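You operate a simulated robot arm through the tools that you are given. There is no shell and no other tool. Be economical: measure what you need, move in short steps, check, and stop when the job is done.

You are at the controls of a simulated two-armed robot. One attempt, no reset.

TASK
Shut both doors of the blue machine and dry-run the job in auto at 50% feed.
Fine: key to RUN, and wait till the screen says DONE.

The check looks at the end state, three seconds after you hand in, the way a careful person would. Anything else that was tipped, shoved, dropped, spilled or broken makes it a failure.

THE ROBOT
Two 7-joint arms with two-finger parallel grippers on one trunk, on a base that drives. Base frame: it is fixed to the floor where the robot stands at the start and does not move with it; the origin is under the middle of the robot, x ahead of it, y to its left, z up. Lengths are in mm, angles in rad, forces in N, time in s.
The left shoulder is at the start at [50, 165, 1255], the right one opposite. With the tool pointing down near the work surface each hand reaches from about 100 to 660 mm from the robot's upright axis, wherever it stands, measured 20 degrees to its own side. Places, roughly: blue machine key switch [-400, -1400, 1100]; blue machine left door [600, 300, 1500]; blue machine mode dial [-200, -1500, 1100]; blue machine right door [0, -1500, 1500]; blue machine screen [-300, -1500, 1600]. Payload 3.91 kg a hand.
The tool frame of a hand sits at the grasp point between the pads (the TCP): z along the fingers, y along the line on which they close. The tips reach 30 mm beyond it. The gripper opens to 110 mm. The fingers are 20 mm wide and 10 mm thick; the gripper's body (48 by 112 mm) begins 55 mm behind the TCP.
Orientation is that of the tool frame in the base frame, as a unit quaternion [x, y, z, w]. With the fingers straight down and closing along the base's y, the tool's x points along the base's -x, its y along +y and its z along -z.

THE INTERFACE
- The arms move only by the tool drive_tool. It takes "left_commands", "right_commands" or both (then of equal length, played together; a hand with none holds still); each is one flat list of numbers, 6 for each row, row after row: the shift along the tool's x, y, z in units of 400 mm (1.0 is 400 mm), then the turn, a rotation vector about the tool's x, y, z in units of 60 degrees (1.0 is 60 degrees). In form: [x, y, z, rx, ry, rz, x, y, z, rx, ry, rz, ...]. A call has 1 to 10 rows; each row is the pose to reach, as a shift and turn from the pose commanded when the call began, along the tool's axes at that moment. "left_gripper" and "right_gripper" are, for a hand that has rows, the finger opening in mm, from 0 to 110, set as the call begins (left out, the last holds). A call with a number of a shift or a turn outside -1 to 1 is refused whole. Each row takes 0.2 s and may step no farther than 50 mm and 0.15 rad from the row before; otherwise, or with a gripper value out of range, the whole call is refused. A pose out of reach is approached as far as the arm can. The call stops where the force on the tool passes 70 N (or 10 N more than at its start, if that is more) or the arm is blocked; 0.2 s more then pass. Each finger travels about 45 mm/s and halts on what it meets, pressing with about 26 N; the grip force reading is that of the motor and also rises with nothing between the fingers. The clock runs only during rows and for 0.2 s after the last one: add rows that repeat a pose to give the fingers time. It gives the time, the measured TCP pose, the force on the tool (base axes), the opening and the grip force at its end, in the units of the frame above (readings bear some noise), with the torque about the TCP (base axes, N m) and any sound that the robot's microphone picked up.
- Cameras (640 x 400 px; columns grow to the right, rows downward): "scene" is now at [108.3, -49.6, 1452.6]; the picture's right is [-0.50, -0.87, 0.00], its down [-0.31, 0.18, -0.93] and it looks along [0.81, -0.46, -0.36] (base axes); focal length 214 px, centre (320, 200). "left" rides on the left gripper at [72, -17, -103] in its tool frame; the picture's right is [0.23, 0.97, 0.00], its down [-0.76, 0.18, -0.62] and it looks along [-0.61, 0.14, 0.78] (tool axes); focal length 222 px, centre (320, 200). "right" rides on the right gripper at [72, 17, -103] in its tool frame; the picture's right is [-0.23, 0.97, 0.00], its down [-0.76, -0.18, -0.62] and it looks along [-0.61, -0.14, 0.78] (tool axes); focal length 222 px, centre (320, 200).
- grab_frame(camera): a new picture of that camera. The clock stands still meanwhile.
- slide_trunk(by): slides the trunk up (or, below 0, down) by that many mm; the arms and the scene camera ride with it, the base frame stays. It gives what a move gives, with no picture.
- drive_base(legs): drives the robot by 1 to 6 legs, each [ahead, left, turn to the left] in mm, mm and rad, along the robot's own axes; the way and the turn of a leg run together, so that a leg with both is an arc; at most 1500 mm and 3.142 rad a leg. The arms and the cameras ride along, it lands a little off, and it stops where it bumps. It gives what a move gives.
- turn_head(pan, tilt): turns the head with the scene camera to pan (to the left, within 1.396 rad either way) and tilt (down, from -0.506 to 1.204), counted from straight ahead of the robot. It gives what a move gives.
- probe_pixels(camera, pixels): for up to 12 pixels [column, row] of the newest picture of that camera ("zoom" is the newest enlarged one), the place [x, y, z] in the base frame of the surface seen there, good to about 2 mm, but the place of the scene camera against the robot may be out by one fixed shift of up to 12 mm in any direction. The clock stands still meanwhile.
- close_up(camera, box): a new picture of the part [left, top, right, bottom] of that camera's present view, enlarged. The clock stands still meanwhile.
- hand_in(): hands the job in; it is judged then, once.

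Work in short steps. Measure before you move; look again where a grasp or a placing could have gone wrong, and mend it. You have 80 turns and 62 pictures in all, those below and enlarged ones among them. Open the grippers and draw the arms clear of the work before you hand the job in, unless the task says otherwise; then end with one line.

The tools are called after ">>>" by a JSON object that holds its "op" and its "data". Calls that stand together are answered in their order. drive_tool: Moves the arms, as the interface text tells. Its arguments: {"type":"object","properties":{"left_commands":{"type":"array","items":{"type":"number"}},"left_gripper":{"type":"number"},"right_commands":{"type":"array","items":{"type":"number"}},"right_gripper":{"type":"number"}},"required":[]} The other tools are called the same way: slide_trunk (by) slides the trunk up or down; drive_base (legs) drives the base; turn_head (pan, tilt) turns the head that bears the scene camera; grab_frame (camera) takes a picture; probe_pixels (camera, pixels) gives the place of the surface under pixels of a picture; close_up (camera, box) takes an enlarged picture of a part of a camera's view; hand_in () hands the job in.

At the start:

```text
clock: 0.0
left_eef_pos: [286.7, -31.6, 1388.8]
left_ee_rot: [0.001, 1.0, 0.0, 0.001]
left_contact_force: [0.0, -1.3, 0.4]
left_wrist_torque: [0.0, -0.02, -0.03]
left_opening: 109.8
left_gripper_force: 0.1
right_eef_pos: [327.1, -474.1, 999.4]
right_ee_rot: [-0.001, 1.0, 0.0, 0.0]
right_contact_force: [0.3, -0.2, -0.2]
right_wrist_torque: [0.02, -0.03, 0.01]
right_opening: 109.7
right_gripper_force: 0.1
trunk travel left (down, up): [-475.0, 28.0]
robot x, y, heading: [-1.4, -0.2, 0.002]
head pan, tilt: [-0.518, 0.368]
```

scene: 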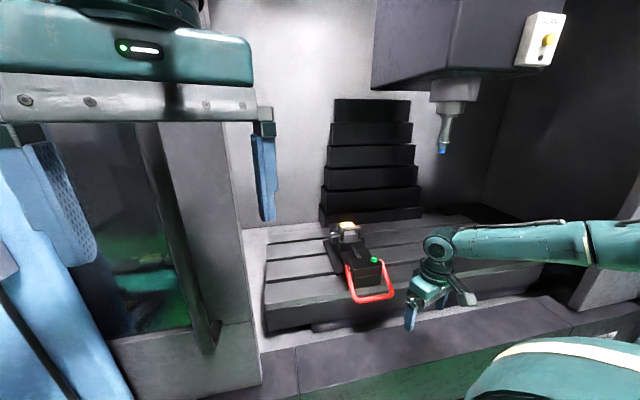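
right: 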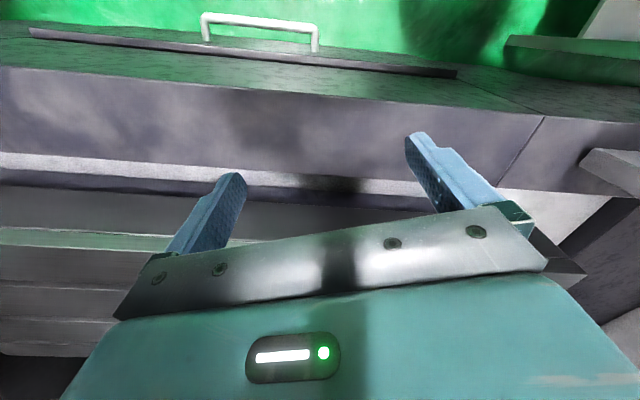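
left: 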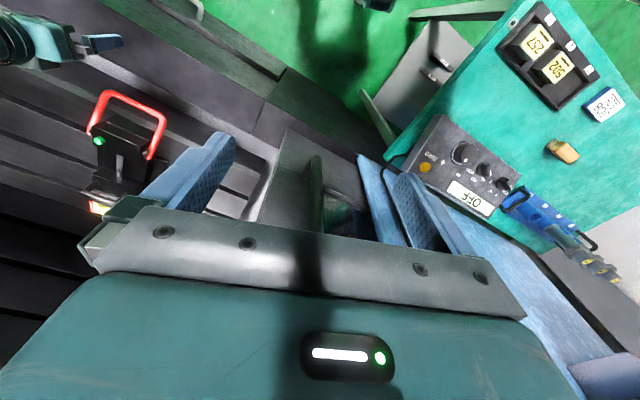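

I see a machine interior with a vise (red handle at 370,285), the right arm inside it, and the left arm close to a door. I'll look around with the head first.

>>> {"op": "turn_head", "data": {"pan": 0.6, "tilt": 0.2}}

>>> {"op": "grab_frame", "data": {"camera": "scene"}}

>>> {"op": "turn_head", "data": {"pan": -1.396, "tilt": 0.2}}

>>> {"op": "grab_frame", "data": {"camera": "scene"}}

```text
clock: 1.4
left_eef_pos: [285.3, -31.6, 1390.5]
left_ee_rot: [0.001, 1.0, -0.001, 0.0]
left_contact_force: [0.4, -0.3, -0.2]
left_wrist_torque: [0.01, 0.0, 0.02]
left_opening: 110.0
left_gripper_force: 0.1
right_eef_pos: [326.3, -474.8, 999.0]
right_ee_rot: [-0.001, 1.0, 0.0, 0.0]
right_contact_force: [-0.5, 0.9, 0.7]
right_wrist_torque: [0.02, 0.04, -0.03]
right_opening: 110.0
right_gripper_force: 0.1
trunk travel left (down, up): [-475.0, 28.0]
robot x, y, heading: [2.5, 1.2, -0.001]
head pan, tilt: [0.6, 0.201]
```

```text
58 pictures are left
```

scene: 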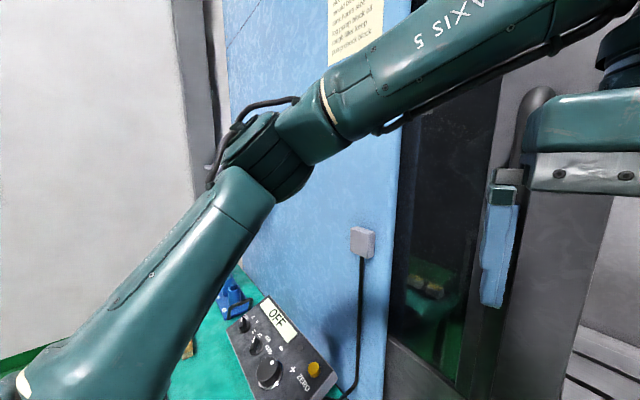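

```text
clock: 3.3
left_eef_pos: [286.3, -31.2, 1390.7]
left_ee_rot: [0.0, 1.0, 0.0, 0.0]
left_contact_force: [0.1, -0.1, -0.1]
left_wrist_torque: [0.04, 0.02, 0.02]
left_opening: 109.9
left_gripper_force: 0.0
right_eef_pos: [326.5, -474.3, 1000.6]
right_ee_rot: [0.001, 1.0, 0.0, 0.0]
right_contact_force: [0.2, 0.8, 1.0]
right_wrist_torque: [-0.01, 0.0, 0.0]
right_opening: 109.9
right_gripper_force: 0.2
trunk travel left (down, up): [-475.0, 28.0]
robot x, y, heading: [2.7, -0.6, 0.003]
head pan, tilt: [-1.396, 0.201]
```

```text
57 pictures are left
```

scene: 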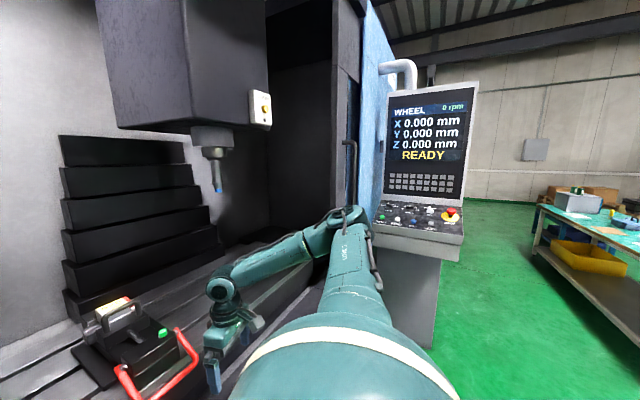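

The note on the left panel may matter; I'll zoom on it and on the control panel.

>>> {"op": "close_up", "data": {"camera": "scene", "box": [360, 60, 490, 260]}}

>>> {"op": "probe_pixels", "data": {"camera": "scene", "pixels": [[385, 218], [450, 213], [400, 219], [415, 220], [350, 150], [360, 60], [377, 160], [335, 120], [140, 320], [435, 340], [217, 190], [260, 110]]}}

>>> {"op": "turn_head", "data": {"pan": 0.6, "tilt": -0.3}}

>>> {"op": "grab_frame", "data": {"camera": "scene"}}

```text
2.00 times, centred on (425, 160) of scene
```

zoom: 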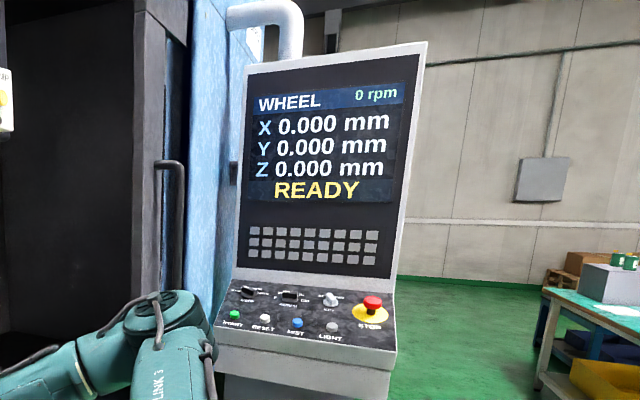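

```text
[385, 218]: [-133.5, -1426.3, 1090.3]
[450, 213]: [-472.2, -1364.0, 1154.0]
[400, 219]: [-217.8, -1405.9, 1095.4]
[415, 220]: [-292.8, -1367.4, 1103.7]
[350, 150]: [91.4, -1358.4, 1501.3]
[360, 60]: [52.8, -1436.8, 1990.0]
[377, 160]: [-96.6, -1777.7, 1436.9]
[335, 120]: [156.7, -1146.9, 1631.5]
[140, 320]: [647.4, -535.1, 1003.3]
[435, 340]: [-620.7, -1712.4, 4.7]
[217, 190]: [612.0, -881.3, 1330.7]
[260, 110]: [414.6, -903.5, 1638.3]
```

```text
clock: 5.2
left_eef_pos: [287.1, -31.0, 1390.3]
left_ee_rot: [0.0, 1.0, -0.001, 0.0]
left_contact_force: [-0.1, -0.4, -0.4]
left_wrist_torque: [0.03, -0.01, 0.02]
left_opening: 109.9
left_gripper_force: 0.1
right_eef_pos: [325.9, -474.3, 999.2]
right_ee_rot: [0.0, 1.0, 0.0, 0.0]
right_contact_force: [0.1, 0.1, -0.9]
right_wrist_torque: [0.02, 0.02, 0.03]
right_opening: 110.0
right_gripper_force: 0.1
trunk travel left (down, up): [-475.0, 28.0]
robot x, y, heading: [0.8, 1.0, 0.004]
head pan, tilt: [0.6, -0.3]
```

```text
55 pictures are left
```

scene: 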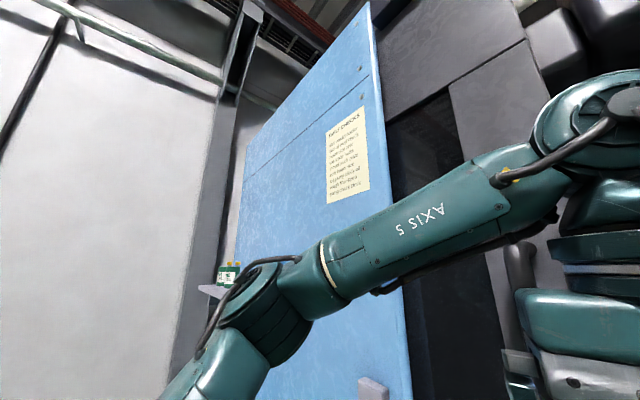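

A sheet is at (347,155); zooming in to read it.

>>> {"op": "close_up", "data": {"camera": "scene", "box": [312, 100, 382, 210]}}

>>> {"op": "probe_pixels", "data": {"camera": "scene", "pixels": [[348, 180], [380, 150], [410, 300], [250, 180], [395, 180], [470, 110], [525, 250], [372, 395], [440, 330]]}}

```text
3.64 times, centred on (347, 155) of scene
```

zoom: 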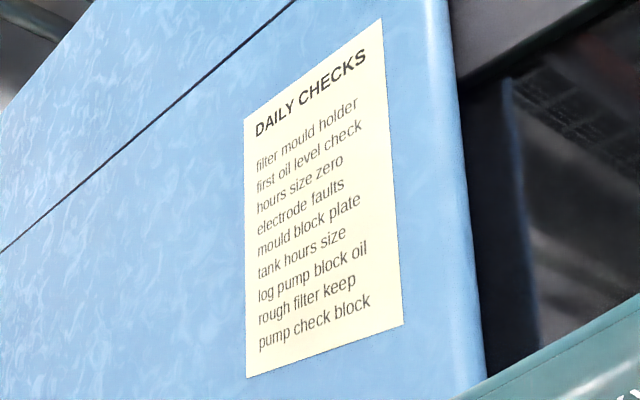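

```text
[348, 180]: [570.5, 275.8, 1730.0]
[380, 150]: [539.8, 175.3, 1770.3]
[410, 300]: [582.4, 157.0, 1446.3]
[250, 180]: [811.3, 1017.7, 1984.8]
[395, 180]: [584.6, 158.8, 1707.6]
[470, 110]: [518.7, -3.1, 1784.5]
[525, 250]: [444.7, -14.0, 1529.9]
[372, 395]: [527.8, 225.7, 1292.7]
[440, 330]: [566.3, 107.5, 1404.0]
```

The sheet is just filler. The machine front runs along (-0.31,-0.95), i.e. it's yawed 18° to the right. I'll look at the left door handle and at obstacles on the left.

>>> {"op": "turn_head", "data": {"pan": 0.1, "tilt": 0.4}}

>>> {"op": "grab_frame", "data": {"camera": "scene"}}

>>> {"op": "probe_pixels", "data": {"camera": "scene", "pixels": [[200, 250], [100, 200], [60, 300], [300, 300], [320, 150], [340, 200], [360, 250], [380, 300], [250, 200], [420, 330], [30, 150], [300, 100]]}}

```text
clock: 6.3
left_eef_pos: [286.5, -31.2, 1390.0]
left_ee_rot: [0.0, 1.0, 0.0, 0.0]
left_contact_force: [0.5, 0.2, 0.4]
left_wrist_torque: [0.02, 0.0, -0.03]
left_opening: 109.6
left_gripper_force: 0.1
right_eef_pos: [326.9, -474.3, 999.8]
right_ee_rot: [0.0, 1.0, 0.0, 0.0]
right_contact_force: [0.5, 0.5, -0.6]
right_wrist_torque: [-0.02, 0.02, 0.0]
right_opening: 110.1
right_gripper_force: 0.1
trunk travel left (down, up): [-475.0, 28.0]
robot x, y, heading: [2.0, -1.1, -0.001]
head pan, tilt: [0.099, 0.4]
```

```text
53 pictures are left
```

scene: 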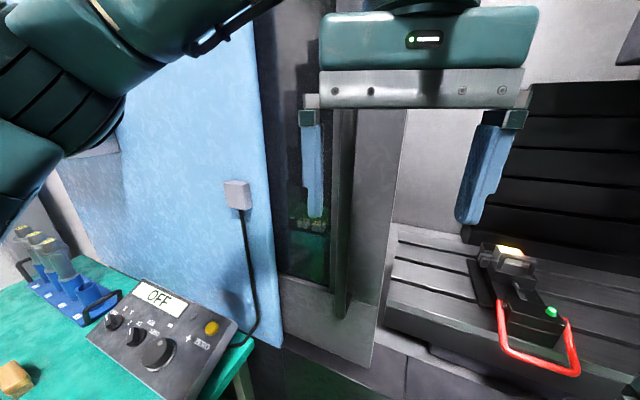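

```text
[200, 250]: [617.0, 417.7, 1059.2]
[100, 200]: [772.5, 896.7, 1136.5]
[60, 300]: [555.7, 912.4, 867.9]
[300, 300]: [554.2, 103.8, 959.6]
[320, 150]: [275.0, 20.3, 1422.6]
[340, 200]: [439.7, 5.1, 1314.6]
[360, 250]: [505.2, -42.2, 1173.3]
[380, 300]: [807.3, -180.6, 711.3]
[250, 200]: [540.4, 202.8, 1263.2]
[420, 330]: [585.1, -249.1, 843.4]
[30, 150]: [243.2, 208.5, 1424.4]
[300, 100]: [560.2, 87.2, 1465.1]
```

The left handle bar is at about (440,0), z≈1050–1530. I'll check floor clearance to the bench on the left before I rotate.

>>> {"op": "turn_head", "data": {"pan": 0.9, "tilt": 1.0}}

>>> {"op": "grab_frame", "data": {"camera": "scene"}}

>>> {"op": "turn_head", "data": {"pan": -0.6, "tilt": 1.0}}

>>> {"op": "grab_frame", "data": {"camera": "scene"}}

```text
clock: 7.4
left_eef_pos: [285.4, -31.8, 1389.9]
left_ee_rot: [0.001, 1.0, 0.0, 0.0]
left_contact_force: [0.8, -0.4, 0.3]
left_wrist_torque: [0.01, -0.04, 0.03]
left_opening: 110.4
left_gripper_force: 0.1
right_eef_pos: [328.0, -475.1, 1000.8]
right_ee_rot: [0.0, 1.0, 0.0, 0.001]
right_contact_force: [-0.3, 0.2, 0.6]
right_wrist_torque: [-0.03, -0.03, -0.04]
right_opening: 110.2
right_gripper_force: 0.0
trunk travel left (down, up): [-475.0, 28.0]
robot x, y, heading: [0.3, 3.6, -0.004]
head pan, tilt: [0.901, 1.0]
```

```text
52 pictures are left
```

scene: 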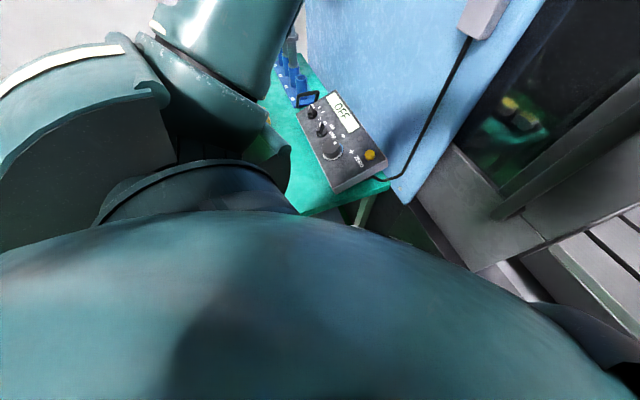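

```text
clock: 9.0
left_eef_pos: [288.9, -32.6, 1388.3]
left_ee_rot: [-0.01, 1.0, -0.001, 0.001]
left_contact_force: [19.9, -55.6, 3.3]
left_wrist_torque: [6.4, 2.59, 5.81]
left_opening: 110.0
left_gripper_force: 0.1
right_eef_pos: [327.9, -474.7, 1000.0]
right_ee_rot: [0.0, 1.0, 0.0, 0.0]
right_contact_force: [-0.8, 0.5, -0.6]
right_wrist_torque: [0.01, -0.02, 0.0]
right_opening: 109.8
right_gripper_force: 0.1
trunk travel left (down, up): [-475.0, 28.0]
robot x, y, heading: [0.7, 1.4, 0.002]
head pan, tilt: [-0.6, 1.0]
```

```text
51 pictures are left
```

scene: 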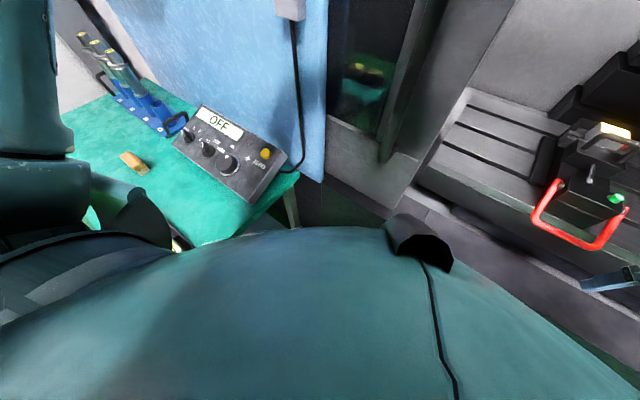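

The head pressed on the left arm (55 N); I'll pan it back and raise it again.

>>> {"op": "turn_head", "data": {"pan": 0.9, "tilt": 1.0}}

>>> {"op": "turn_head", "data": {"pan": 0.9, "tilt": 0.4}}

>>> {"op": "turn_head", "data": {"pan": 0.0, "tilt": 0.4}}

>>> {"op": "drive_base", "data": {"legs": [[-60, 0, 0], [0, 0, -0.314]]}}

>>> {"op": "grab_frame", "data": {"camera": "scene"}}

```text
clock: 10.6
left_eef_pos: [286.7, -31.2, 1389.5]
left_ee_rot: [-0.001, 1.0, 0.001, 0.0]
left_contact_force: [-0.4, -0.2, -0.5]
left_wrist_torque: [0.01, -0.05, 0.02]
left_opening: 109.6
left_gripper_force: 0.0
right_eef_pos: [326.5, -475.0, 999.8]
right_ee_rot: [0.001, 1.0, 0.0, 0.0]
right_contact_force: [0.5, -0.1, 0.8]
right_wrist_torque: [-0.01, -0.02, -0.01]
right_opening: 109.9
right_gripper_force: 0.1
trunk travel left (down, up): [-475.0, 28.0]
robot x, y, heading: [-1.4, -3.3, 0.001]
head pan, tilt: [0.901, 1.0]
```

```text
clock: 11.6
left_eef_pos: [285.9, -31.5, 1389.8]
left_ee_rot: [0.0, 1.0, 0.0, 0.001]
left_contact_force: [0.0, 0.6, -0.1]
left_wrist_torque: [0.0, -0.02, 0.01]
left_opening: 109.9
left_gripper_force: 0.1
right_eef_pos: [326.3, -474.0, 999.1]
right_ee_rot: [0.0, 1.0, 0.0, 0.0]
right_contact_force: [0.1, -0.2, -0.6]
right_wrist_torque: [-0.01, 0.02, 0.02]
right_opening: 110.3
right_gripper_force: 0.0
trunk travel left (down, up): [-475.0, 28.0]
robot x, y, heading: [1.7, -0.5, 0.001]
head pan, tilt: [0.901, 0.4]
```

```text
clock: 12.8
left_eef_pos: [286.7, -30.8, 1389.9]
left_ee_rot: [0.0, 1.0, 0.0, 0.0]
left_contact_force: [-0.6, -0.5, -0.6]
left_wrist_torque: [0.01, 0.03, 0.01]
left_opening: 110.0
left_gripper_force: 0.1
right_eef_pos: [326.5, -476.4, 999.3]
right_ee_rot: [0.0, 1.0, 0.001, 0.001]
right_contact_force: [0.1, 1.0, -1.2]
right_wrist_torque: [-0.01, -0.02, 0.01]
right_opening: 110.0
right_gripper_force: 0.1
trunk travel left (down, up): [-475.0, 28.0]
robot x, y, heading: [-4.4, -1.1, -0.002]
head pan, tilt: [0.0, 0.4]
```

```text
clock: 14.8
left_eef_pos: [201.7, -118.7, 1388.6]
left_ee_rot: [0.157, 0.988, 0.0, 0.0]
left_contact_force: [0.5, -0.4, 0.6]
left_wrist_torque: [0.02, -0.06, -0.04]
left_opening: 110.0
left_gripper_force: 0.1
right_eef_pos: [103.3, -552.4, 999.4]
right_ee_rot: [0.156, 0.988, 0.0, 0.0]
right_contact_force: [0.1, -0.2, -0.4]
right_wrist_torque: [0.04, 0.0, 0.0]
right_opening: 110.2
right_gripper_force: 0.1
trunk travel left (down, up): [-475.0, 28.0]
robot x, y, heading: [-60.1, -1.8, -0.32]
head pan, tilt: [0.0, 0.4]
```

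```text
50 pictures are left
```

scene: 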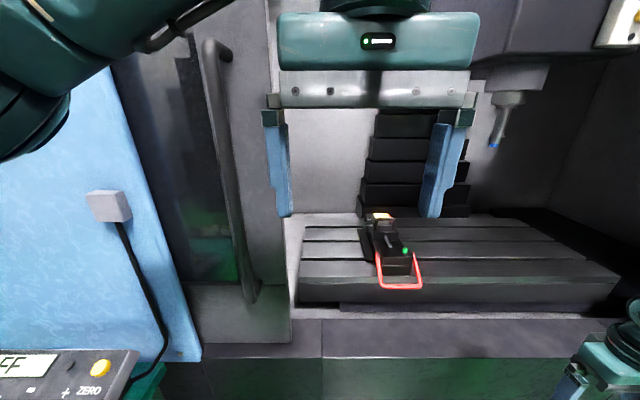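

Square-on now. Probing handle, door and opening points.

>>> {"op": "probe_pixels", "data": {"camera": "scene", "pixels": [[213, 60], [220, 120], [228, 180], [240, 240], [249, 292], [205, 180], [245, 180], [265, 180], [272, 260], [215, 320], [100, 205], [130, 250]]}}

```text
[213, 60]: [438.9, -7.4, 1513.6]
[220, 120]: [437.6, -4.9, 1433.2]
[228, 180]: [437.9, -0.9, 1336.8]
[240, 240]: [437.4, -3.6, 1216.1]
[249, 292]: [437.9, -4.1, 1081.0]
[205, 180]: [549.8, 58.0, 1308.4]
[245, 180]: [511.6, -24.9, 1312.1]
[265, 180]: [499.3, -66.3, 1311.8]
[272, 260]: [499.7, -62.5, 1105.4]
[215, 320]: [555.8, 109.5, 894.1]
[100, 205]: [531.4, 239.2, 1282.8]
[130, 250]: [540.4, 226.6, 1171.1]
```

Handle bar: centre about depth 430, lateral -131 (machine axes), z 1080–1515. I'll back off 60 mm more, then bring the left hand in front of the handle before I turn it horizontal.

>>> {"op": "drive_base", "data": {"legs": [[-60, 0, 0.005]]}}

>>> {"op": "drive_tool", "data": {"left_commands": [-0.03, 0.09, 0.04, 0, 0, 0, -0.06, 0.18, 0.08, 0, 0, 0, -0.09, 0.27, 0.12, 0, 0, 0, -0.12, 0.36, 0.16, 0, 0, 0, -0.15, 0.455, 0.2, 0, 0, 0]}}

```text
clock: 15.8
left_eef_pos: [144.5, -99.0, 1389.8]
left_ee_rot: [0.155, 0.988, 0.0, 0.001]
left_contact_force: [-0.2, 0.2, 0.6]
left_wrist_torque: [-0.02, -0.05, -0.01]
left_opening: 109.8
left_gripper_force: 0.0
right_eef_pos: [48.1, -533.2, 1000.7]
right_ee_rot: [0.154, 0.988, 0.0, 0.001]
right_contact_force: [-0.5, 0.9, -0.1]
right_wrist_torque: [-0.02, -0.01, 0.02]
right_opening: 109.9
right_gripper_force: 0.1
trunk travel left (down, up): [-475.0, 28.0]
robot x, y, heading: [-118.6, 17.1, -0.315]
head pan, tilt: [0.0, 0.4]
```

```text
clock: 17.0
left_eef_pos: [263.8, 56.3, 1309.4]
left_ee_rot: [0.155, 0.988, 0.0, 0.0]
left_contact_force: [0.7, 0.1, -1.0]
left_wrist_torque: [0.02, 0.0, -0.01]
left_opening: 109.9
left_gripper_force: 0.2
right_eef_pos: [49.4, -531.8, 1001.0]
right_ee_rot: [0.155, 0.988, 0.0, 0.0]
right_contact_force: [0.4, 0.4, -0.1]
right_wrist_torque: [-0.03, 0.01, -0.05]
right_opening: 109.9
right_gripper_force: 0.1
trunk travel left (down, up): [-475.0, 28.0]
robot x, y, heading: [-115.8, 16.0, -0.316]
head pan, tilt: [0.0, 0.4]
```

Rotating first half (−45° about tool y), moving 40 mm forward.

>>> {"op": "drive_tool", "data": {"left_commands": [-0.017, 0, 0, 0, -0.125, 0, -0.033, 0, 0, 0, -0.25, 0, -0.05, 0, 0, 0, -0.375, 0, -0.067, 0, 0, 0, -0.5, 0, -0.083, 0, 0, 0, -0.625, 0, -0.1, 0, 0, 0, -0.75, 0]}}

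>>> {"op": "drive_tool", "data": {"left_commands": [-0.012, 0, 0.012, 0, -0.125, 0, -0.024, 0, 0.024, 0, -0.25, 0, -0.035, 0, 0.035, 0, -0.375, 0, -0.047, 0, 0.047, 0, -0.5, 0, -0.059, 0, 0.059, 0, -0.625, 0, -0.071, 0, 0.071, 0, -0.75, 0]}}

>>> {"op": "grab_frame", "data": {"camera": "scene"}}

>>> {"op": "grab_frame", "data": {"camera": "left"}}

```text
clock: 18.4
left_eef_pos: [299.0, 42.7, 1310.2]
left_ee_rot: [0.143, 0.913, -0.059, 0.378]
left_contact_force: [-0.5, 0.6, 1.0]
left_wrist_torque: [0.07, 0.01, -0.01]
left_opening: 110.3
left_gripper_force: 0.1
right_eef_pos: [49.6, -533.9, 999.7]
right_ee_rot: [0.155, 0.988, 0.0, 0.0]
right_contact_force: [-0.4, -0.2, -0.5]
right_wrist_torque: [-0.02, 0.0, 0.0]
right_opening: 110.0
right_gripper_force: 0.1
trunk travel left (down, up): [-475.0, 28.0]
robot x, y, heading: [-117.3, 18.8, -0.312]
head pan, tilt: [0.0, 0.4]
```

```text
clock: 19.8
left_eef_pos: [347.4, 19.6, 1314.6]
left_ee_rot: [0.109, 0.698, -0.109, 0.699]
left_contact_force: [-0.4, 0.3, -0.6]
left_wrist_torque: [0.01, -0.01, -0.01]
left_opening: 110.0
left_gripper_force: 0.0
left hand out of reach, approached as far as the arm can: row 4, 5, 6
right_eef_pos: [48.9, -533.6, 1000.5]
right_ee_rot: [0.155, 0.988, -0.001, 0.0]
right_contact_force: [0.2, -0.8, 0.2]
right_wrist_torque: [-0.03, -0.03, 0.01]
right_opening: 110.1
right_gripper_force: 0.1
trunk travel left (down, up): [-475.0, 28.0]
robot x, y, heading: [-120.1, 17.7, -0.306]
head pan, tilt: [0.0, 0.4]
```

```text
49 pictures are left
```

scene: 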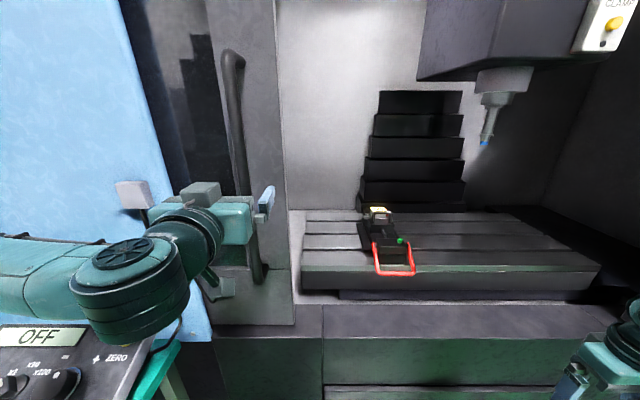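

```text
48 pictures are left
```

left: 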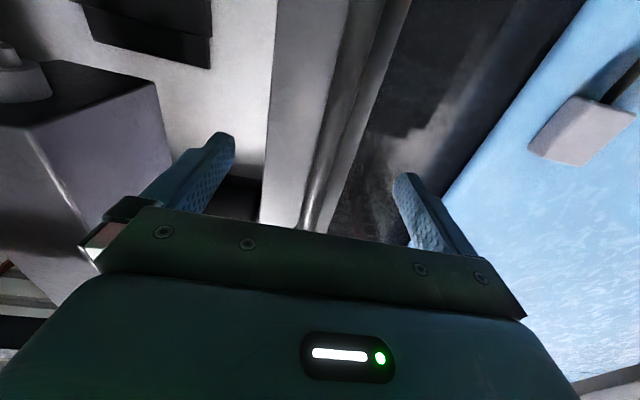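

Hand is horizontal, straddling the bar's line (bar visible between fingers at ~(330,150)). Moving forward ~105 mm.

>>> {"op": "drive_tool", "data": {"left_commands": [0, 0.006, 0.09, 0, 0, 0, 0, 0.012, 0.18, 0, 0, 0, 0, 0.012, 0.262, 0, 0, 0]}}

>>> {"op": "grab_frame", "data": {"camera": "left"}}

```text
clock: 20.6
left_eef_pos: [451.2, -5.6, 1310.3]
left_ee_rot: [0.11, 0.699, -0.109, 0.698]
left_contact_force: [-0.3, -0.3, 0.0]
left_wrist_torque: [0.02, 0.01, 0.01]
left_opening: 110.2
left_gripper_force: 0.0
right_eef_pos: [49.5, -534.0, 999.7]
right_ee_rot: [0.155, 0.988, 0.0, 0.001]
right_contact_force: [1.3, -0.1, -0.3]
right_wrist_torque: [0.01, 0.01, 0.0]
right_opening: 110.1
right_gripper_force: 0.0
trunk travel left (down, up): [-475.0, 28.0]
robot x, y, heading: [-115.3, 17.7, -0.306]
head pan, tilt: [0.0, 0.4]
```

```text
47 pictures are left
```

left: 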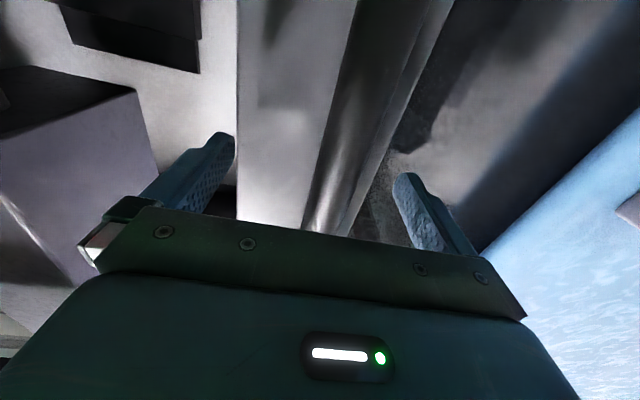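

The bar is between the fingers; close on it.

>>> {"op": "drive_tool", "data": {"left_commands": [0, 0, 0, 0, 0, 0, 0, 0, 0, 0, 0, 0, 0, 0, 0, 0, 0, 0, 0, 0, 0, 0, 0, 0, 0, 0, 0, 0, 0, 0, 0, 0, 0, 0, 0, 0], "left_gripper": 10}}

```text
clock: 22.0
left_eef_pos: [450.8, -0.9, 1310.3]
left_ee_rot: [0.105, 0.699, -0.108, 0.699]
left_contact_force: [4.6, 16.0, 2.2]
left_wrist_torque: [0.19, 0.05, 0.3]
left_opening: 23.6
left_gripper_force: 39.7
right_eef_pos: [49.4, -531.4, 1001.9]
right_ee_rot: [0.154, 0.988, -0.001, 0.0]
right_contact_force: [0.6, 0.7, -0.3]
right_wrist_torque: [-0.06, -0.01, 0.0]
right_opening: 110.3
right_gripper_force: 0.0
trunk travel left (down, up): [-475.0, 28.0]
robot x, y, heading: [-119.1, 19.6, -0.307]
head pan, tilt: [0.0, 0.4]
```

Gripped the bar (24 mm). Test slide to the right by 80 mm with the arm.

>>> {"op": "drive_tool", "data": {"left_commands": [0, -0.04, 0, 0, 0, 0, 0, -0.08, 0, 0, 0, 0, 0, -0.12, 0, 0, 0, 0, 0, -0.16, 0, 0, 0, 0, 0, -0.2, 0, 0, 0, 0]}}

```text
clock: 23.2
left_eef_pos: [425.6, -85.0, 1312.1]
left_ee_rot: [0.114, 0.701, -0.111, 0.695]
left_contact_force: [-13.7, 11.7, -25.6]
left_wrist_torque: [-0.59, -0.56, 0.15]
left_opening: 23.7
left_gripper_force: 44.8
right_eef_pos: [48.9, -533.4, 999.6]
right_ee_rot: [0.155, 0.988, 0.0, 0.0]
right_contact_force: [-0.4, 0.3, 0.6]
right_wrist_torque: [0.02, -0.03, -0.01]
right_opening: 109.8
right_gripper_force: 0.1
trunk travel left (down, up): [-475.0, 28.0]
robot x, y, heading: [-117.7, 17.0, -0.308]
head pan, tilt: [0.0, 0.4]
```

The door slides with low force. Continue with the base: 300 mm to the right.

>>> {"op": "drive_base", "data": {"legs": [[0, -300, 0]]}}

```text
clock: 25.2
left_eef_pos: [332.7, -375.6, 1312.9]
left_ee_rot: [0.117, 0.7, -0.113, 0.695]
left_contact_force: [-15.6, -13.4, -24.9]
left_wrist_torque: [-0.21, 0.28, -0.26]
left_opening: 23.8
left_gripper_force: 44.9
right_eef_pos: [-44.9, -820.9, 996.9]
right_ee_rot: [0.156, 0.988, 0.002, 0.0]
right_contact_force: [-0.4, -0.5, -0.4]
right_wrist_torque: [-0.02, 0.0, 0.01]
right_opening: 110.1
right_gripper_force: 0.1
trunk travel left (down, up): [-475.0, 28.0]
robot x, y, heading: [-210.4, -265.1, -0.314]
head pan, tilt: [0.0, 0.4]
```

Going well (lateral now 254). Checking the view for where the door must end.

>>> {"op": "turn_head", "data": {"pan": -0.5, "tilt": 0.2}}

>>> {"op": "grab_frame", "data": {"camera": "scene"}}

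>>> {"op": "probe_pixels", "data": {"camera": "scene", "pixels": [[500, 150], [510, 150], [520, 150], [530, 150], [540, 150], [550, 150], [560, 150], [580, 150], [600, 150], [490, 200], [450, 150], [350, 370]]}}

```text
clock: 26.1
left_eef_pos: [332.9, -375.8, 1313.6]
left_ee_rot: [0.118, 0.701, -0.114, 0.694]
left_contact_force: [0.4, -12.1, 1.6]
left_wrist_torque: [0.03, 1.15, -0.16]
left_opening: 23.4
left_gripper_force: 45.7
right_eef_pos: [-44.5, -820.7, 998.0]
right_ee_rot: [0.156, 0.988, 0.001, 0.001]
right_contact_force: [0.1, -0.2, -0.6]
right_wrist_torque: [0.0, 0.0, 0.0]
right_opening: 110.3
right_gripper_force: 0.0
trunk travel left (down, up): [-475.0, 28.0]
robot x, y, heading: [-210.2, -266.4, -0.314]
head pan, tilt: [-0.499, 0.201]
```

```text
46 pictures are left
```

scene: 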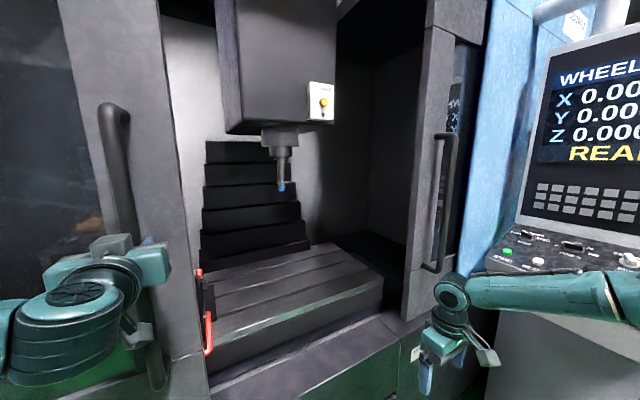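

```text
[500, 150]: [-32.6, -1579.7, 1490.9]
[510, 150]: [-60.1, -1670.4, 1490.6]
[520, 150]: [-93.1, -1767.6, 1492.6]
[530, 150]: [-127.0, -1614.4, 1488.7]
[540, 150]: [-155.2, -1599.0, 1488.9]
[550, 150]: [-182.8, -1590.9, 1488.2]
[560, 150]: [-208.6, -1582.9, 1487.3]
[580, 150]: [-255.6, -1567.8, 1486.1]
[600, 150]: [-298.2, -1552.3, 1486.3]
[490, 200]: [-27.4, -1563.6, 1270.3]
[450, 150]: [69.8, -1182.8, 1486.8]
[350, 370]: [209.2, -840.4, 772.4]
```

Right handle at lateral ≈1103, so the doors should meet near 486 and the left handle should end near ~440. Driving 140 mm more.

>>> {"op": "drive_base", "data": {"legs": [[0, -140, 0]]}}

>>> {"op": "drive_tool", "data": {"left_commands": [0, -0.025, 0, 0, 0, 0, 0, -0.05, 0, 0, 0, 0, 0, -0.075, 0, 0, 0, 0, 0, -0.1, 0, 0, 0, 0, 0, -0.125, 0, 0, 0, 0]}}

>>> {"op": "grab_frame", "data": {"camera": "scene"}}

```text
clock: 27.4
left_eef_pos: [291.9, -499.5, 1313.2]
left_ee_rot: [0.112, 0.701, -0.11, 0.696]
left_contact_force: [-1.9, 0.5, -1.4]
left_wrist_torque: [0.04, -0.15, -0.23]
left_opening: 23.8
left_gripper_force: 44.9
right_eef_pos: [-86.5, -948.7, 1000.7]
right_ee_rot: [0.157, 0.988, 0.001, 0.0]
right_contact_force: [-0.4, 0.4, 0.2]
right_wrist_torque: [-0.03, 0.01, -0.01]
right_opening: 110.0
right_gripper_force: 0.0
trunk travel left (down, up): [-475.0, 28.0]
robot x, y, heading: [-251.6, -396.6, -0.32]
head pan, tilt: [-0.499, 0.201]
```

```text
clock: 28.6
left_eef_pos: [280.1, -533.9, 1312.8]
left_ee_rot: [0.101, 0.702, -0.104, 0.698]
left_contact_force: [10.1, 43.6, 6.0]
left_wrist_torque: [0.8, 0.66, -0.21]
left_opening: 23.6
left_gripper_force: 44.9
right_eef_pos: [-85.5, -943.7, 1004.5]
right_ee_rot: [0.156, 0.988, -0.004, -0.001]
right_contact_force: [-0.1, 0.6, -0.8]
right_wrist_torque: [0.0, 0.0, -0.02]
right_opening: 109.9
right_gripper_force: 0.1
trunk travel left (down, up): [-475.0, 28.0]
robot x, y, heading: [-252.5, -397.4, -0.308]
head pan, tilt: [-0.499, 0.201]
```

```text
45 pictures are left
```

scene: 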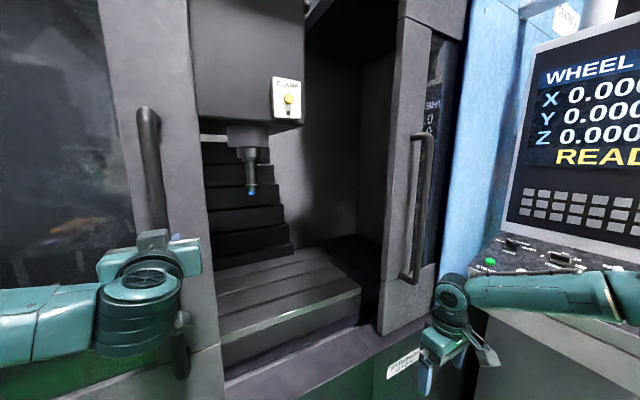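

Force rose to 45 N at lateral 421; likely the stop. One more nudge to confirm.

>>> {"op": "drive_tool", "data": {"left_commands": [0, -0.02, 0, 0, 0, 0, 0, -0.03, 0, 0, 0, 0, 0, -0.03, 0, 0, 0, 0]}}

```text
clock: 29.2
left_eef_pos: [281.1, -533.3, 1312.2]
left_ee_rot: [0.087, 0.704, -0.087, 0.7]
left_contact_force: [-5.6, 38.4, -4.4]
left_wrist_torque: [0.08, -0.23, 0.34]
left_opening: 23.5
left_gripper_force: 45.2
right_eef_pos: [-86.2, -945.1, 1003.3]
right_ee_rot: [0.155, 0.988, -0.002, 0.003]
right_contact_force: [-0.7, -0.6, 1.1]
right_wrist_torque: [0.05, -0.02, 0.02]
right_opening: 109.9
right_gripper_force: 0.0
trunk travel left (down, up): [-475.0, 28.0]
robot x, y, heading: [-255.5, -393.9, -0.305]
head pan, tilt: [-0.499, 0.201]
stopped in row 2 (left hand): the force on the tool passed its limit (the readings are from after the stop); the commanded pose is now the measured one
```

The left door is at its stop. Release, let the fingers open, and retract along the fingers.

>>> {"op": "drive_tool", "data": {"left_commands": [0, 0, 0, 0, 0, 0, 0, 0, 0, 0, 0, 0, 0, 0, 0, 0, 0, 0, 0, 0, 0, 0, 0, 0, 0, 0, 0, 0, 0, 0, 0, 0, -0.09, 0, 0, 0, 0, 0, -0.18, 0, 0, 0, 0, 0, -0.27, 0, 0, 0], "left_gripper": 110}}

>>> {"op": "turn_head", "data": {"pan": -1.0, "tilt": 0.5}}

>>> {"op": "grab_frame", "data": {"camera": "scene"}}

```text
clock: 31.0
left_eef_pos: [174.8, -512.8, 1312.5]
left_ee_rot: [0.098, 0.703, -0.097, 0.698]
left_contact_force: [0.2, 0.6, 0.9]
left_wrist_torque: [-0.02, -0.02, -0.01]
left_opening: 110.1
left_gripper_force: 0.1
right_eef_pos: [-87.1, -948.4, 999.6]
right_ee_rot: [0.156, 0.988, 0.0, 0.001]
right_contact_force: [-0.8, 0.6, -0.7]
right_wrist_torque: [-0.01, 0.02, 0.04]
right_opening: 110.0
right_gripper_force: 0.2
trunk travel left (down, up): [-475.0, 28.0]
robot x, y, heading: [-245.0, -394.8, -0.311]
head pan, tilt: [-0.499, 0.201]
```

```text
clock: 31.9
left_eef_pos: [175.8, -512.4, 1314.2]
left_ee_rot: [0.098, 0.703, -0.096, 0.698]
left_contact_force: [-0.6, -0.1, -0.7]
left_wrist_torque: [0.0, 0.02, -0.03]
left_opening: 109.9
left_gripper_force: 0.1
right_eef_pos: [-85.7, -948.6, 998.9]
right_ee_rot: [0.155, 0.988, -0.001, 0.0]
right_contact_force: [-0.5, -0.3, -0.5]
right_wrist_torque: [0.0, 0.0, 0.01]
right_opening: 109.9
right_gripper_force: 0.1
trunk travel left (down, up): [-475.0, 28.0]
robot x, y, heading: [-253.5, -394.9, -0.309]
head pan, tilt: [-1.0, 0.499]
```

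```text
44 pictures are left
```

scene: 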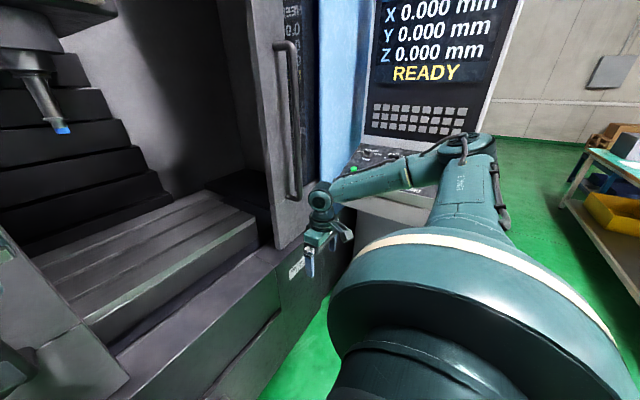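

>>> {"op": "probe_pixels", "data": {"camera": "scene", "pixels": [[467, 145], [385, 180], [320, 200], [480, 210], [360, 155], [340, 205], [404, 190], [293, 150], [290, 60], [293, 190], [250, 200], [410, 215]]}}

```text
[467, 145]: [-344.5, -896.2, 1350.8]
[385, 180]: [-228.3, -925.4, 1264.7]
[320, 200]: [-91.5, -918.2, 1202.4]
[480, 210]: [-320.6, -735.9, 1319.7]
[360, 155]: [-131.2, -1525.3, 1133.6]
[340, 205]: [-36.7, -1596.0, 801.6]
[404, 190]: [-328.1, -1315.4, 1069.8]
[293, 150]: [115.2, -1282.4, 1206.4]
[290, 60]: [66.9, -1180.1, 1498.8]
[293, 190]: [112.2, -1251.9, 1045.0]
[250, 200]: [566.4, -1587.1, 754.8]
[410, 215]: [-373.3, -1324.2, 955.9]
```

Console's near edge is at lateral ≈1350; the right elbow is at 958. I'll raise the right hand 250 mm and bring it inward, then turn it horizontal.

>>> {"op": "drive_tool", "data": {"right_commands": [-0.025, 0.03, -0.104, 0, 0, 0, -0.05, 0.06, -0.208, 0, 0, 0, -0.075, 0.09, -0.312, 0, 0, 0, -0.1, 0.12, -0.416, 0, 0, 0, -0.125, 0.15, -0.52, 0, 0, 0, -0.15, 0.18, -0.625, 0, 0, 0]}}

>>> {"op": "drive_tool", "data": {"right_commands": [-0.012, 0, 0, 0, -0.125, 0, -0.025, 0, 0, 0, -0.25, 0, -0.037, 0, 0, 0, -0.375, 0, -0.05, 0, 0, 0, -0.5, 0, -0.062, 0, 0, 0, -0.625, 0, -0.075, 0, 0, 0, -0.75, 0]}}

>>> {"op": "drive_tool", "data": {"right_commands": [-0.012, 0, 0.012, 0, -0.125, 0, -0.024, 0, 0.024, 0, -0.25, 0, -0.035, 0, 0.035, 0, -0.375, 0, -0.035, 0, 0.035, 0, -0.5, 0, -0.035, 0, 0.035, 0, -0.625, 0, -0.035, 0, 0.035, 0, -0.75, 0]}}

>>> {"op": "grab_frame", "data": {"camera": "scene"}}

```text
clock: 33.5
left_eef_pos: [174.7, -512.0, 1312.6]
left_ee_rot: [0.097, 0.703, -0.096, 0.698]
left_contact_force: [-0.8, 0.0, -0.9]
left_wrist_torque: [0.0, 0.0, 0.01]
left_opening: 110.0
left_gripper_force: 0.1
right_eef_pos: [-20.0, -891.4, 1169.6]
right_ee_rot: [0.153, 0.981, 0.02, -0.117]
right_contact_force: [-0.4, -0.5, 0.6]
right_wrist_torque: [-0.04, 0.04, 0.03]
right_opening: 110.1
right_gripper_force: 0.1
trunk travel left (down, up): [-475.0, 28.0]
robot x, y, heading: [-254.7, -397.0, -0.315]
head pan, tilt: [-1.0, 0.499]
stopped in row 6 (right hand): the arm was blocked; the commanded pose is now the measured one
```

```text
clock: 35.0
left_eef_pos: [175.3, -512.6, 1312.7]
left_ee_rot: [0.097, 0.703, -0.096, 0.698]
left_contact_force: [-0.1, -0.4, 0.3]
left_wrist_torque: [0.01, -0.01, 0.01]
left_opening: 109.9
left_gripper_force: 0.0
right_eef_pos: [10.1, -902.1, 1163.3]
right_ee_rot: [0.151, 0.95, -0.041, 0.269]
right_contact_force: [-0.7, -0.3, -0.5]
right_wrist_torque: [-0.01, 0.01, 0.0]
right_opening: 110.2
right_gripper_force: 0.0
trunk travel left (down, up): [-475.0, 28.0]
robot x, y, heading: [-252.8, -396.1, -0.309]
head pan, tilt: [-1.0, 0.499]
```

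```text
clock: 36.4
left_eef_pos: [175.1, -512.1, 1312.0]
left_ee_rot: [0.098, 0.703, -0.096, 0.698]
left_contact_force: [-0.5, -0.3, 0.8]
left_wrist_torque: [0.0, 0.02, -0.01]
left_opening: 110.0
left_gripper_force: 0.1
right_eef_pos: [28.4, -906.5, 1158.6]
right_ee_rot: [0.124, 0.776, -0.094, 0.611]
right_contact_force: [0.0, 0.5, 0.5]
right_wrist_torque: [-0.02, 0.0, 0.05]
right_opening: 110.1
right_gripper_force: 0.1
trunk travel left (down, up): [-475.0, 28.0]
robot x, y, heading: [-252.9, -395.8, -0.313]
head pan, tilt: [-1.0, 0.499]
```

```text
43 pictures are left
```

scene: 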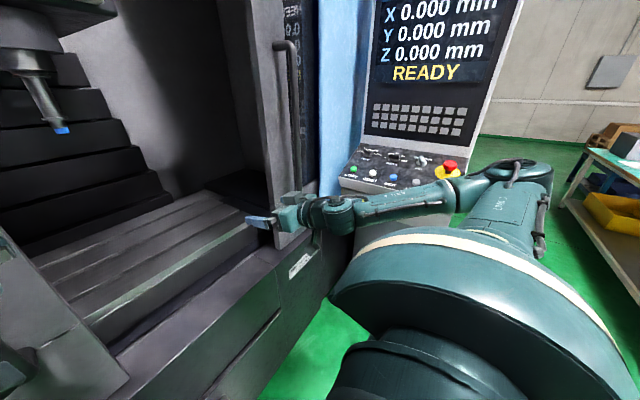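

The right hand is 76° turned; finish the rotation and raise 90 mm.

>>> {"op": "drive_tool", "data": {"right_commands": [0, 0, 0, 0, -0.113, 0, 0, 0, 0, 0, -0.227, 0]}}

>>> {"op": "drive_tool", "data": {"right_commands": [-0.075, 0, 0, 0, 0, 0, -0.15, 0, 0, 0, 0, 0, -0.225, 0, 0, 0, 0, 0]}}

```text
clock: 37.0
left_eef_pos: [176.3, -512.6, 1312.6]
left_ee_rot: [0.098, 0.703, -0.096, 0.698]
left_contact_force: [0.3, -0.3, -1.1]
left_wrist_torque: [0.01, 0.0, -0.01]
left_opening: 110.0
left_gripper_force: 0.2
right_eef_pos: [29.5, -907.1, 1156.9]
right_ee_rot: [0.111, 0.698, -0.108, 0.699]
right_contact_force: [-0.1, -0.6, 0.4]
right_wrist_torque: [0.03, 0.03, 0.0]
right_opening: 109.9
right_gripper_force: 0.0
trunk travel left (down, up): [-475.0, 28.0]
robot x, y, heading: [-252.1, -397.0, -0.313]
head pan, tilt: [-1.0, 0.499]
```

```text
clock: 37.8
left_eef_pos: [174.9, -511.2, 1312.7]
left_ee_rot: [0.097, 0.703, -0.096, 0.698]
left_contact_force: [0.4, -0.6, 0.9]
left_wrist_torque: [-0.03, 0.0, -0.01]
left_opening: 110.1
left_gripper_force: 0.1
right_eef_pos: [27.7, -907.9, 1248.6]
right_ee_rot: [0.111, 0.698, -0.109, 0.699]
right_contact_force: [-0.2, 0.1, -0.3]
right_wrist_torque: [0.01, -0.03, -0.02]
right_opening: 110.2
right_gripper_force: 0.1
trunk travel left (down, up): [-475.0, 28.0]
robot x, y, heading: [-249.4, -399.7, -0.313]
head pan, tilt: [-1.0, 0.499]
```

Hand horizontal at lateral 855, handle at ≈1100. Drive 243 mm right, then look with both cameras.

>>> {"op": "drive_base", "data": {"legs": [[0, -243, 0]]}}

>>> {"op": "grab_frame", "data": {"camera": "scene"}}

>>> {"op": "grab_frame", "data": {"camera": "right"}}

```text
clock: 39.5
left_eef_pos: [101.2, -741.7, 1312.3]
left_ee_rot: [0.099, 0.703, -0.097, 0.698]
left_contact_force: [-0.7, -0.3, 0.3]
left_wrist_torque: [0.01, -0.02, 0.02]
left_opening: 109.9
left_gripper_force: 0.0
right_eef_pos: [-47.7, -1136.6, 1247.3]
right_ee_rot: [0.113, 0.698, -0.109, 0.699]
right_contact_force: [-0.6, -0.6, -0.6]
right_wrist_torque: [-0.03, -0.01, 0.02]
right_opening: 110.0
right_gripper_force: 0.0
trunk travel left (down, up): [-475.0, 28.0]
robot x, y, heading: [-326.8, -622.2, -0.315]
head pan, tilt: [-1.0, 0.499]
```

```text
42 pictures are left
```

scene: 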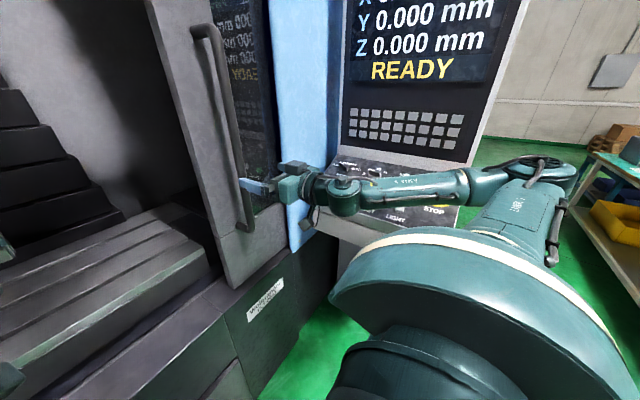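

```text
41 pictures are left
```

right: 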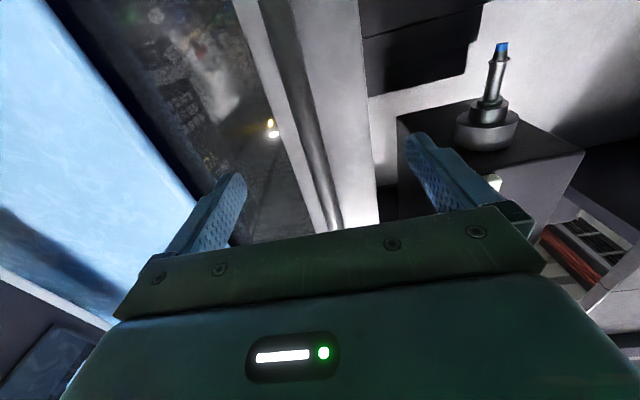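

Measuring the bar in the right camera.

>>> {"op": "probe_pixels", "data": {"camera": "right", "pixels": [[329, 215], [318, 180], [300, 120], [280, 50]]}}

```text
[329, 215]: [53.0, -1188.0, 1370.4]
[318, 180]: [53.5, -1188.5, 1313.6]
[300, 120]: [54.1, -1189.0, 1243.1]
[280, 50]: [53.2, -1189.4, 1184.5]
```

Bar is 18 mm further right than the TCP; shift right 18 and go forward 125 mm, then close.

>>> {"op": "drive_tool", "data": {"right_commands": [0, -0.045, 0, 0, 0, 0, 0, -0.045, 0.1, 0, 0, 0, 0, -0.045, 0.2, 0, 0, 0, 0, -0.045, 0.31, 0, 0, 0]}}

>>> {"op": "grab_frame", "data": {"camera": "right"}}

```text
clock: 40.5
left_eef_pos: [104.1, -740.7, 1312.6]
left_ee_rot: [0.099, 0.703, -0.098, 0.697]
left_contact_force: [-0.1, 0.1, 0.3]
left_wrist_torque: [-0.01, -0.04, -0.01]
left_opening: 110.1
left_gripper_force: 0.1
right_eef_pos: [68.4, -1192.5, 1247.0]
right_ee_rot: [0.112, 0.699, -0.108, 0.698]
right_contact_force: [-0.3, 0.0, 0.1]
right_wrist_torque: [0.01, 0.02, 0.03]
right_opening: 110.0
right_gripper_force: 0.2
trunk travel left (down, up): [-475.0, 28.0]
robot x, y, heading: [-321.2, -624.3, -0.313]
head pan, tilt: [-1.0, 0.499]
```

```text
40 pictures are left
```

right: 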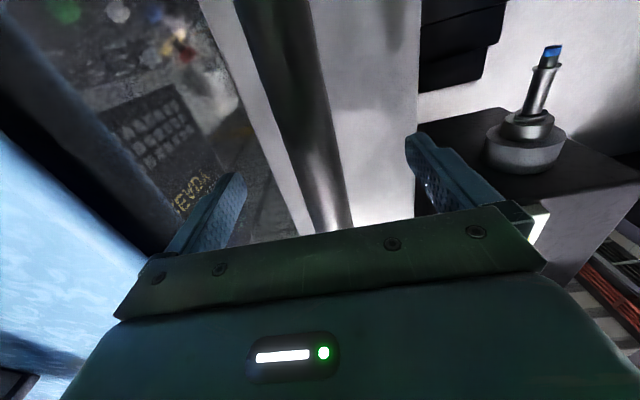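

Bar is between the fingers; close the right gripper and test-slide left.

>>> {"op": "drive_tool", "data": {"right_commands": [0, 0, 0, 0, 0, 0, 0, 0, 0, 0, 0, 0, 0, 0, 0, 0, 0, 0, 0, 0, 0, 0, 0, 0, 0, 0, 0, 0, 0, 0, 0, 0, 0, 0, 0, 0], "right_gripper": 10}}

>>> {"op": "drive_tool", "data": {"right_commands": [0, 0.04, 0, 0, 0, 0, 0, 0.08, 0, 0, 0, 0, 0, 0.12, 0, 0, 0, 0]}}

```text
clock: 41.9
left_eef_pos: [101.2, -739.0, 1312.9]
left_ee_rot: [0.098, 0.704, -0.097, 0.697]
left_contact_force: [0.0, -0.4, -0.1]
left_wrist_torque: [0.01, 0.03, 0.02]
left_opening: 110.1
left_gripper_force: 0.0
right_eef_pos: [68.0, -1189.3, 1248.3]
right_ee_rot: [0.11, 0.698, -0.108, 0.699]
right_contact_force: [2.0, 7.6, -2.0]
right_wrist_torque: [-0.29, -0.24, 0.09]
right_opening: 23.9
right_gripper_force: 40.1
trunk travel left (down, up): [-475.0, 28.0]
robot x, y, heading: [-323.1, -621.2, -0.314]
head pan, tilt: [-1.0, 0.499]
```

```text
clock: 42.7
left_eef_pos: [104.9, -738.5, 1311.3]
left_ee_rot: [0.097, 0.704, -0.097, 0.697]
left_contact_force: [0.6, 0.8, 0.9]
left_wrist_torque: [0.01, 0.0, -0.01]
left_opening: 109.9
left_gripper_force: 0.0
right_eef_pos: [85.1, -1137.3, 1248.2]
right_ee_rot: [0.106, 0.7, -0.102, 0.699]
right_contact_force: [6.2, 2.7, -2.9]
right_wrist_torque: [-0.63, -0.99, 0.25]
right_opening: 23.9
right_gripper_force: 45.0
trunk travel left (down, up): [-475.0, 28.0]
robot x, y, heading: [-325.0, -627.1, -0.309]
head pan, tilt: [-1.0, 0.499]
```

Door follows. Remaining travel ≈504 mm; drive left 300.

>>> {"op": "drive_base", "data": {"legs": [[0, 300, 0]]}}

>>> {"op": "drive_base", "data": {"legs": [[0, 165, 0]]}}

```text
clock: 44.8
left_eef_pos: [197.1, -454.0, 1311.9]
left_ee_rot: [0.099, 0.704, -0.099, 0.696]
left_contact_force: [0.4, 0.0, -0.1]
left_wrist_torque: [0.02, -0.01, -0.02]
left_opening: 109.9
left_gripper_force: 0.1
right_eef_pos: [176.4, -852.8, 1248.8]
right_ee_rot: [0.108, 0.7, -0.104, 0.698]
right_contact_force: [9.7, 15.0, -6.7]
right_wrist_torque: [-0.48, -0.82, 0.25]
right_opening: 23.8
right_gripper_force: 45.3
trunk travel left (down, up): [-475.0, 28.0]
robot x, y, heading: [-233.7, -338.1, -0.315]
head pan, tilt: [-1.0, 0.499]
```

```text
clock: 46.2
left_eef_pos: [248.3, -295.1, 1313.2]
left_ee_rot: [0.099, 0.703, -0.098, 0.698]
left_contact_force: [0.8, 0.2, -0.3]
left_wrist_torque: [0.02, 0.0, 0.01]
left_opening: 110.0
left_gripper_force: 0.0
right_eef_pos: [228.1, -694.0, 1247.1]
right_ee_rot: [0.109, 0.7, -0.105, 0.698]
right_contact_force: [0.7, 9.5, 2.8]
right_wrist_torque: [-0.19, 0.61, 0.39]
right_opening: 23.6
right_gripper_force: 45.1
trunk travel left (down, up): [-475.0, 28.0]
robot x, y, heading: [-182.7, -175.3, -0.315]
head pan, tilt: [-1.0, 0.499]
```

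Lateral 590; push the last ~40 mm with the arm.

>>> {"op": "drive_tool", "data": {"right_commands": [0, 0.025, 0, 0, 0, 0, 0, 0.05, 0, 0, 0, 0, 0, 0.075, 0, 0, 0, 0, 0, 0.1, 0, 0, 0, 0, 0, 0.125, 0, 0, 0, 0, 0, 0.15, 0, 0, 0, 0, 0, 0.175, 0, 0, 0, 0]}}

>>> {"op": "turn_head", "data": {"pan": -0.4, "tilt": 0.2}}

>>> {"op": "grab_frame", "data": {"camera": "scene"}}

```text
clock: 47.5
left_eef_pos: [244.3, -298.9, 1313.1]
left_ee_rot: [0.102, 0.703, -0.1, 0.697]
left_contact_force: [-0.3, 0.6, 0.2]
left_wrist_torque: [0.0, -0.01, -0.03]
left_opening: 109.9
left_gripper_force: 0.2
right_eef_pos: [234.5, -674.7, 1248.5]
right_ee_rot: [0.132, 0.697, -0.135, 0.692]
right_contact_force: [-19.2, -20.9, -5.2]
right_wrist_torque: [0.61, 0.56, -0.27]
right_opening: 23.6
right_gripper_force: 44.9
trunk travel left (down, up): [-475.0, 28.0]
robot x, y, heading: [-180.5, -177.0, -0.321]
head pan, tilt: [-1.0, 0.499]
stopped in row 6 (right hand): the force on the tool passed its limit (the readings are from after the stop); the commanded pose is now the measured one
```

```text
clock: 48.5
left_eef_pos: [243.3, -302.3, 1313.2]
left_ee_rot: [0.102, 0.702, -0.096, 0.698]
left_contact_force: [1.1, 0.5, 0.5]
left_wrist_torque: [0.03, 0.01, 0.04]
left_opening: 110.0
left_gripper_force: 0.0
right_eef_pos: [233.4, -675.5, 1248.5]
right_ee_rot: [0.13, 0.696, -0.129, 0.694]
right_contact_force: [-28.1, -23.6, -12.1]
right_wrist_torque: [-0.4, -0.67, 0.01]
right_opening: 23.7
right_gripper_force: 44.7
trunk travel left (down, up): [-475.0, 28.0]
robot x, y, heading: [-181.0, -181.5, -0.317]
head pan, tilt: [-0.4, 0.201]
```

```text
39 pictures are left
```

scene: 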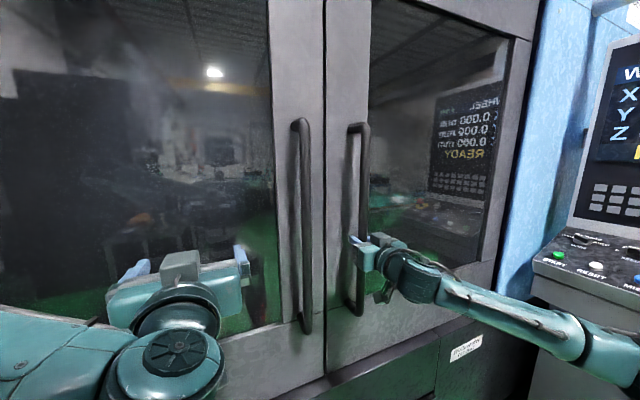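

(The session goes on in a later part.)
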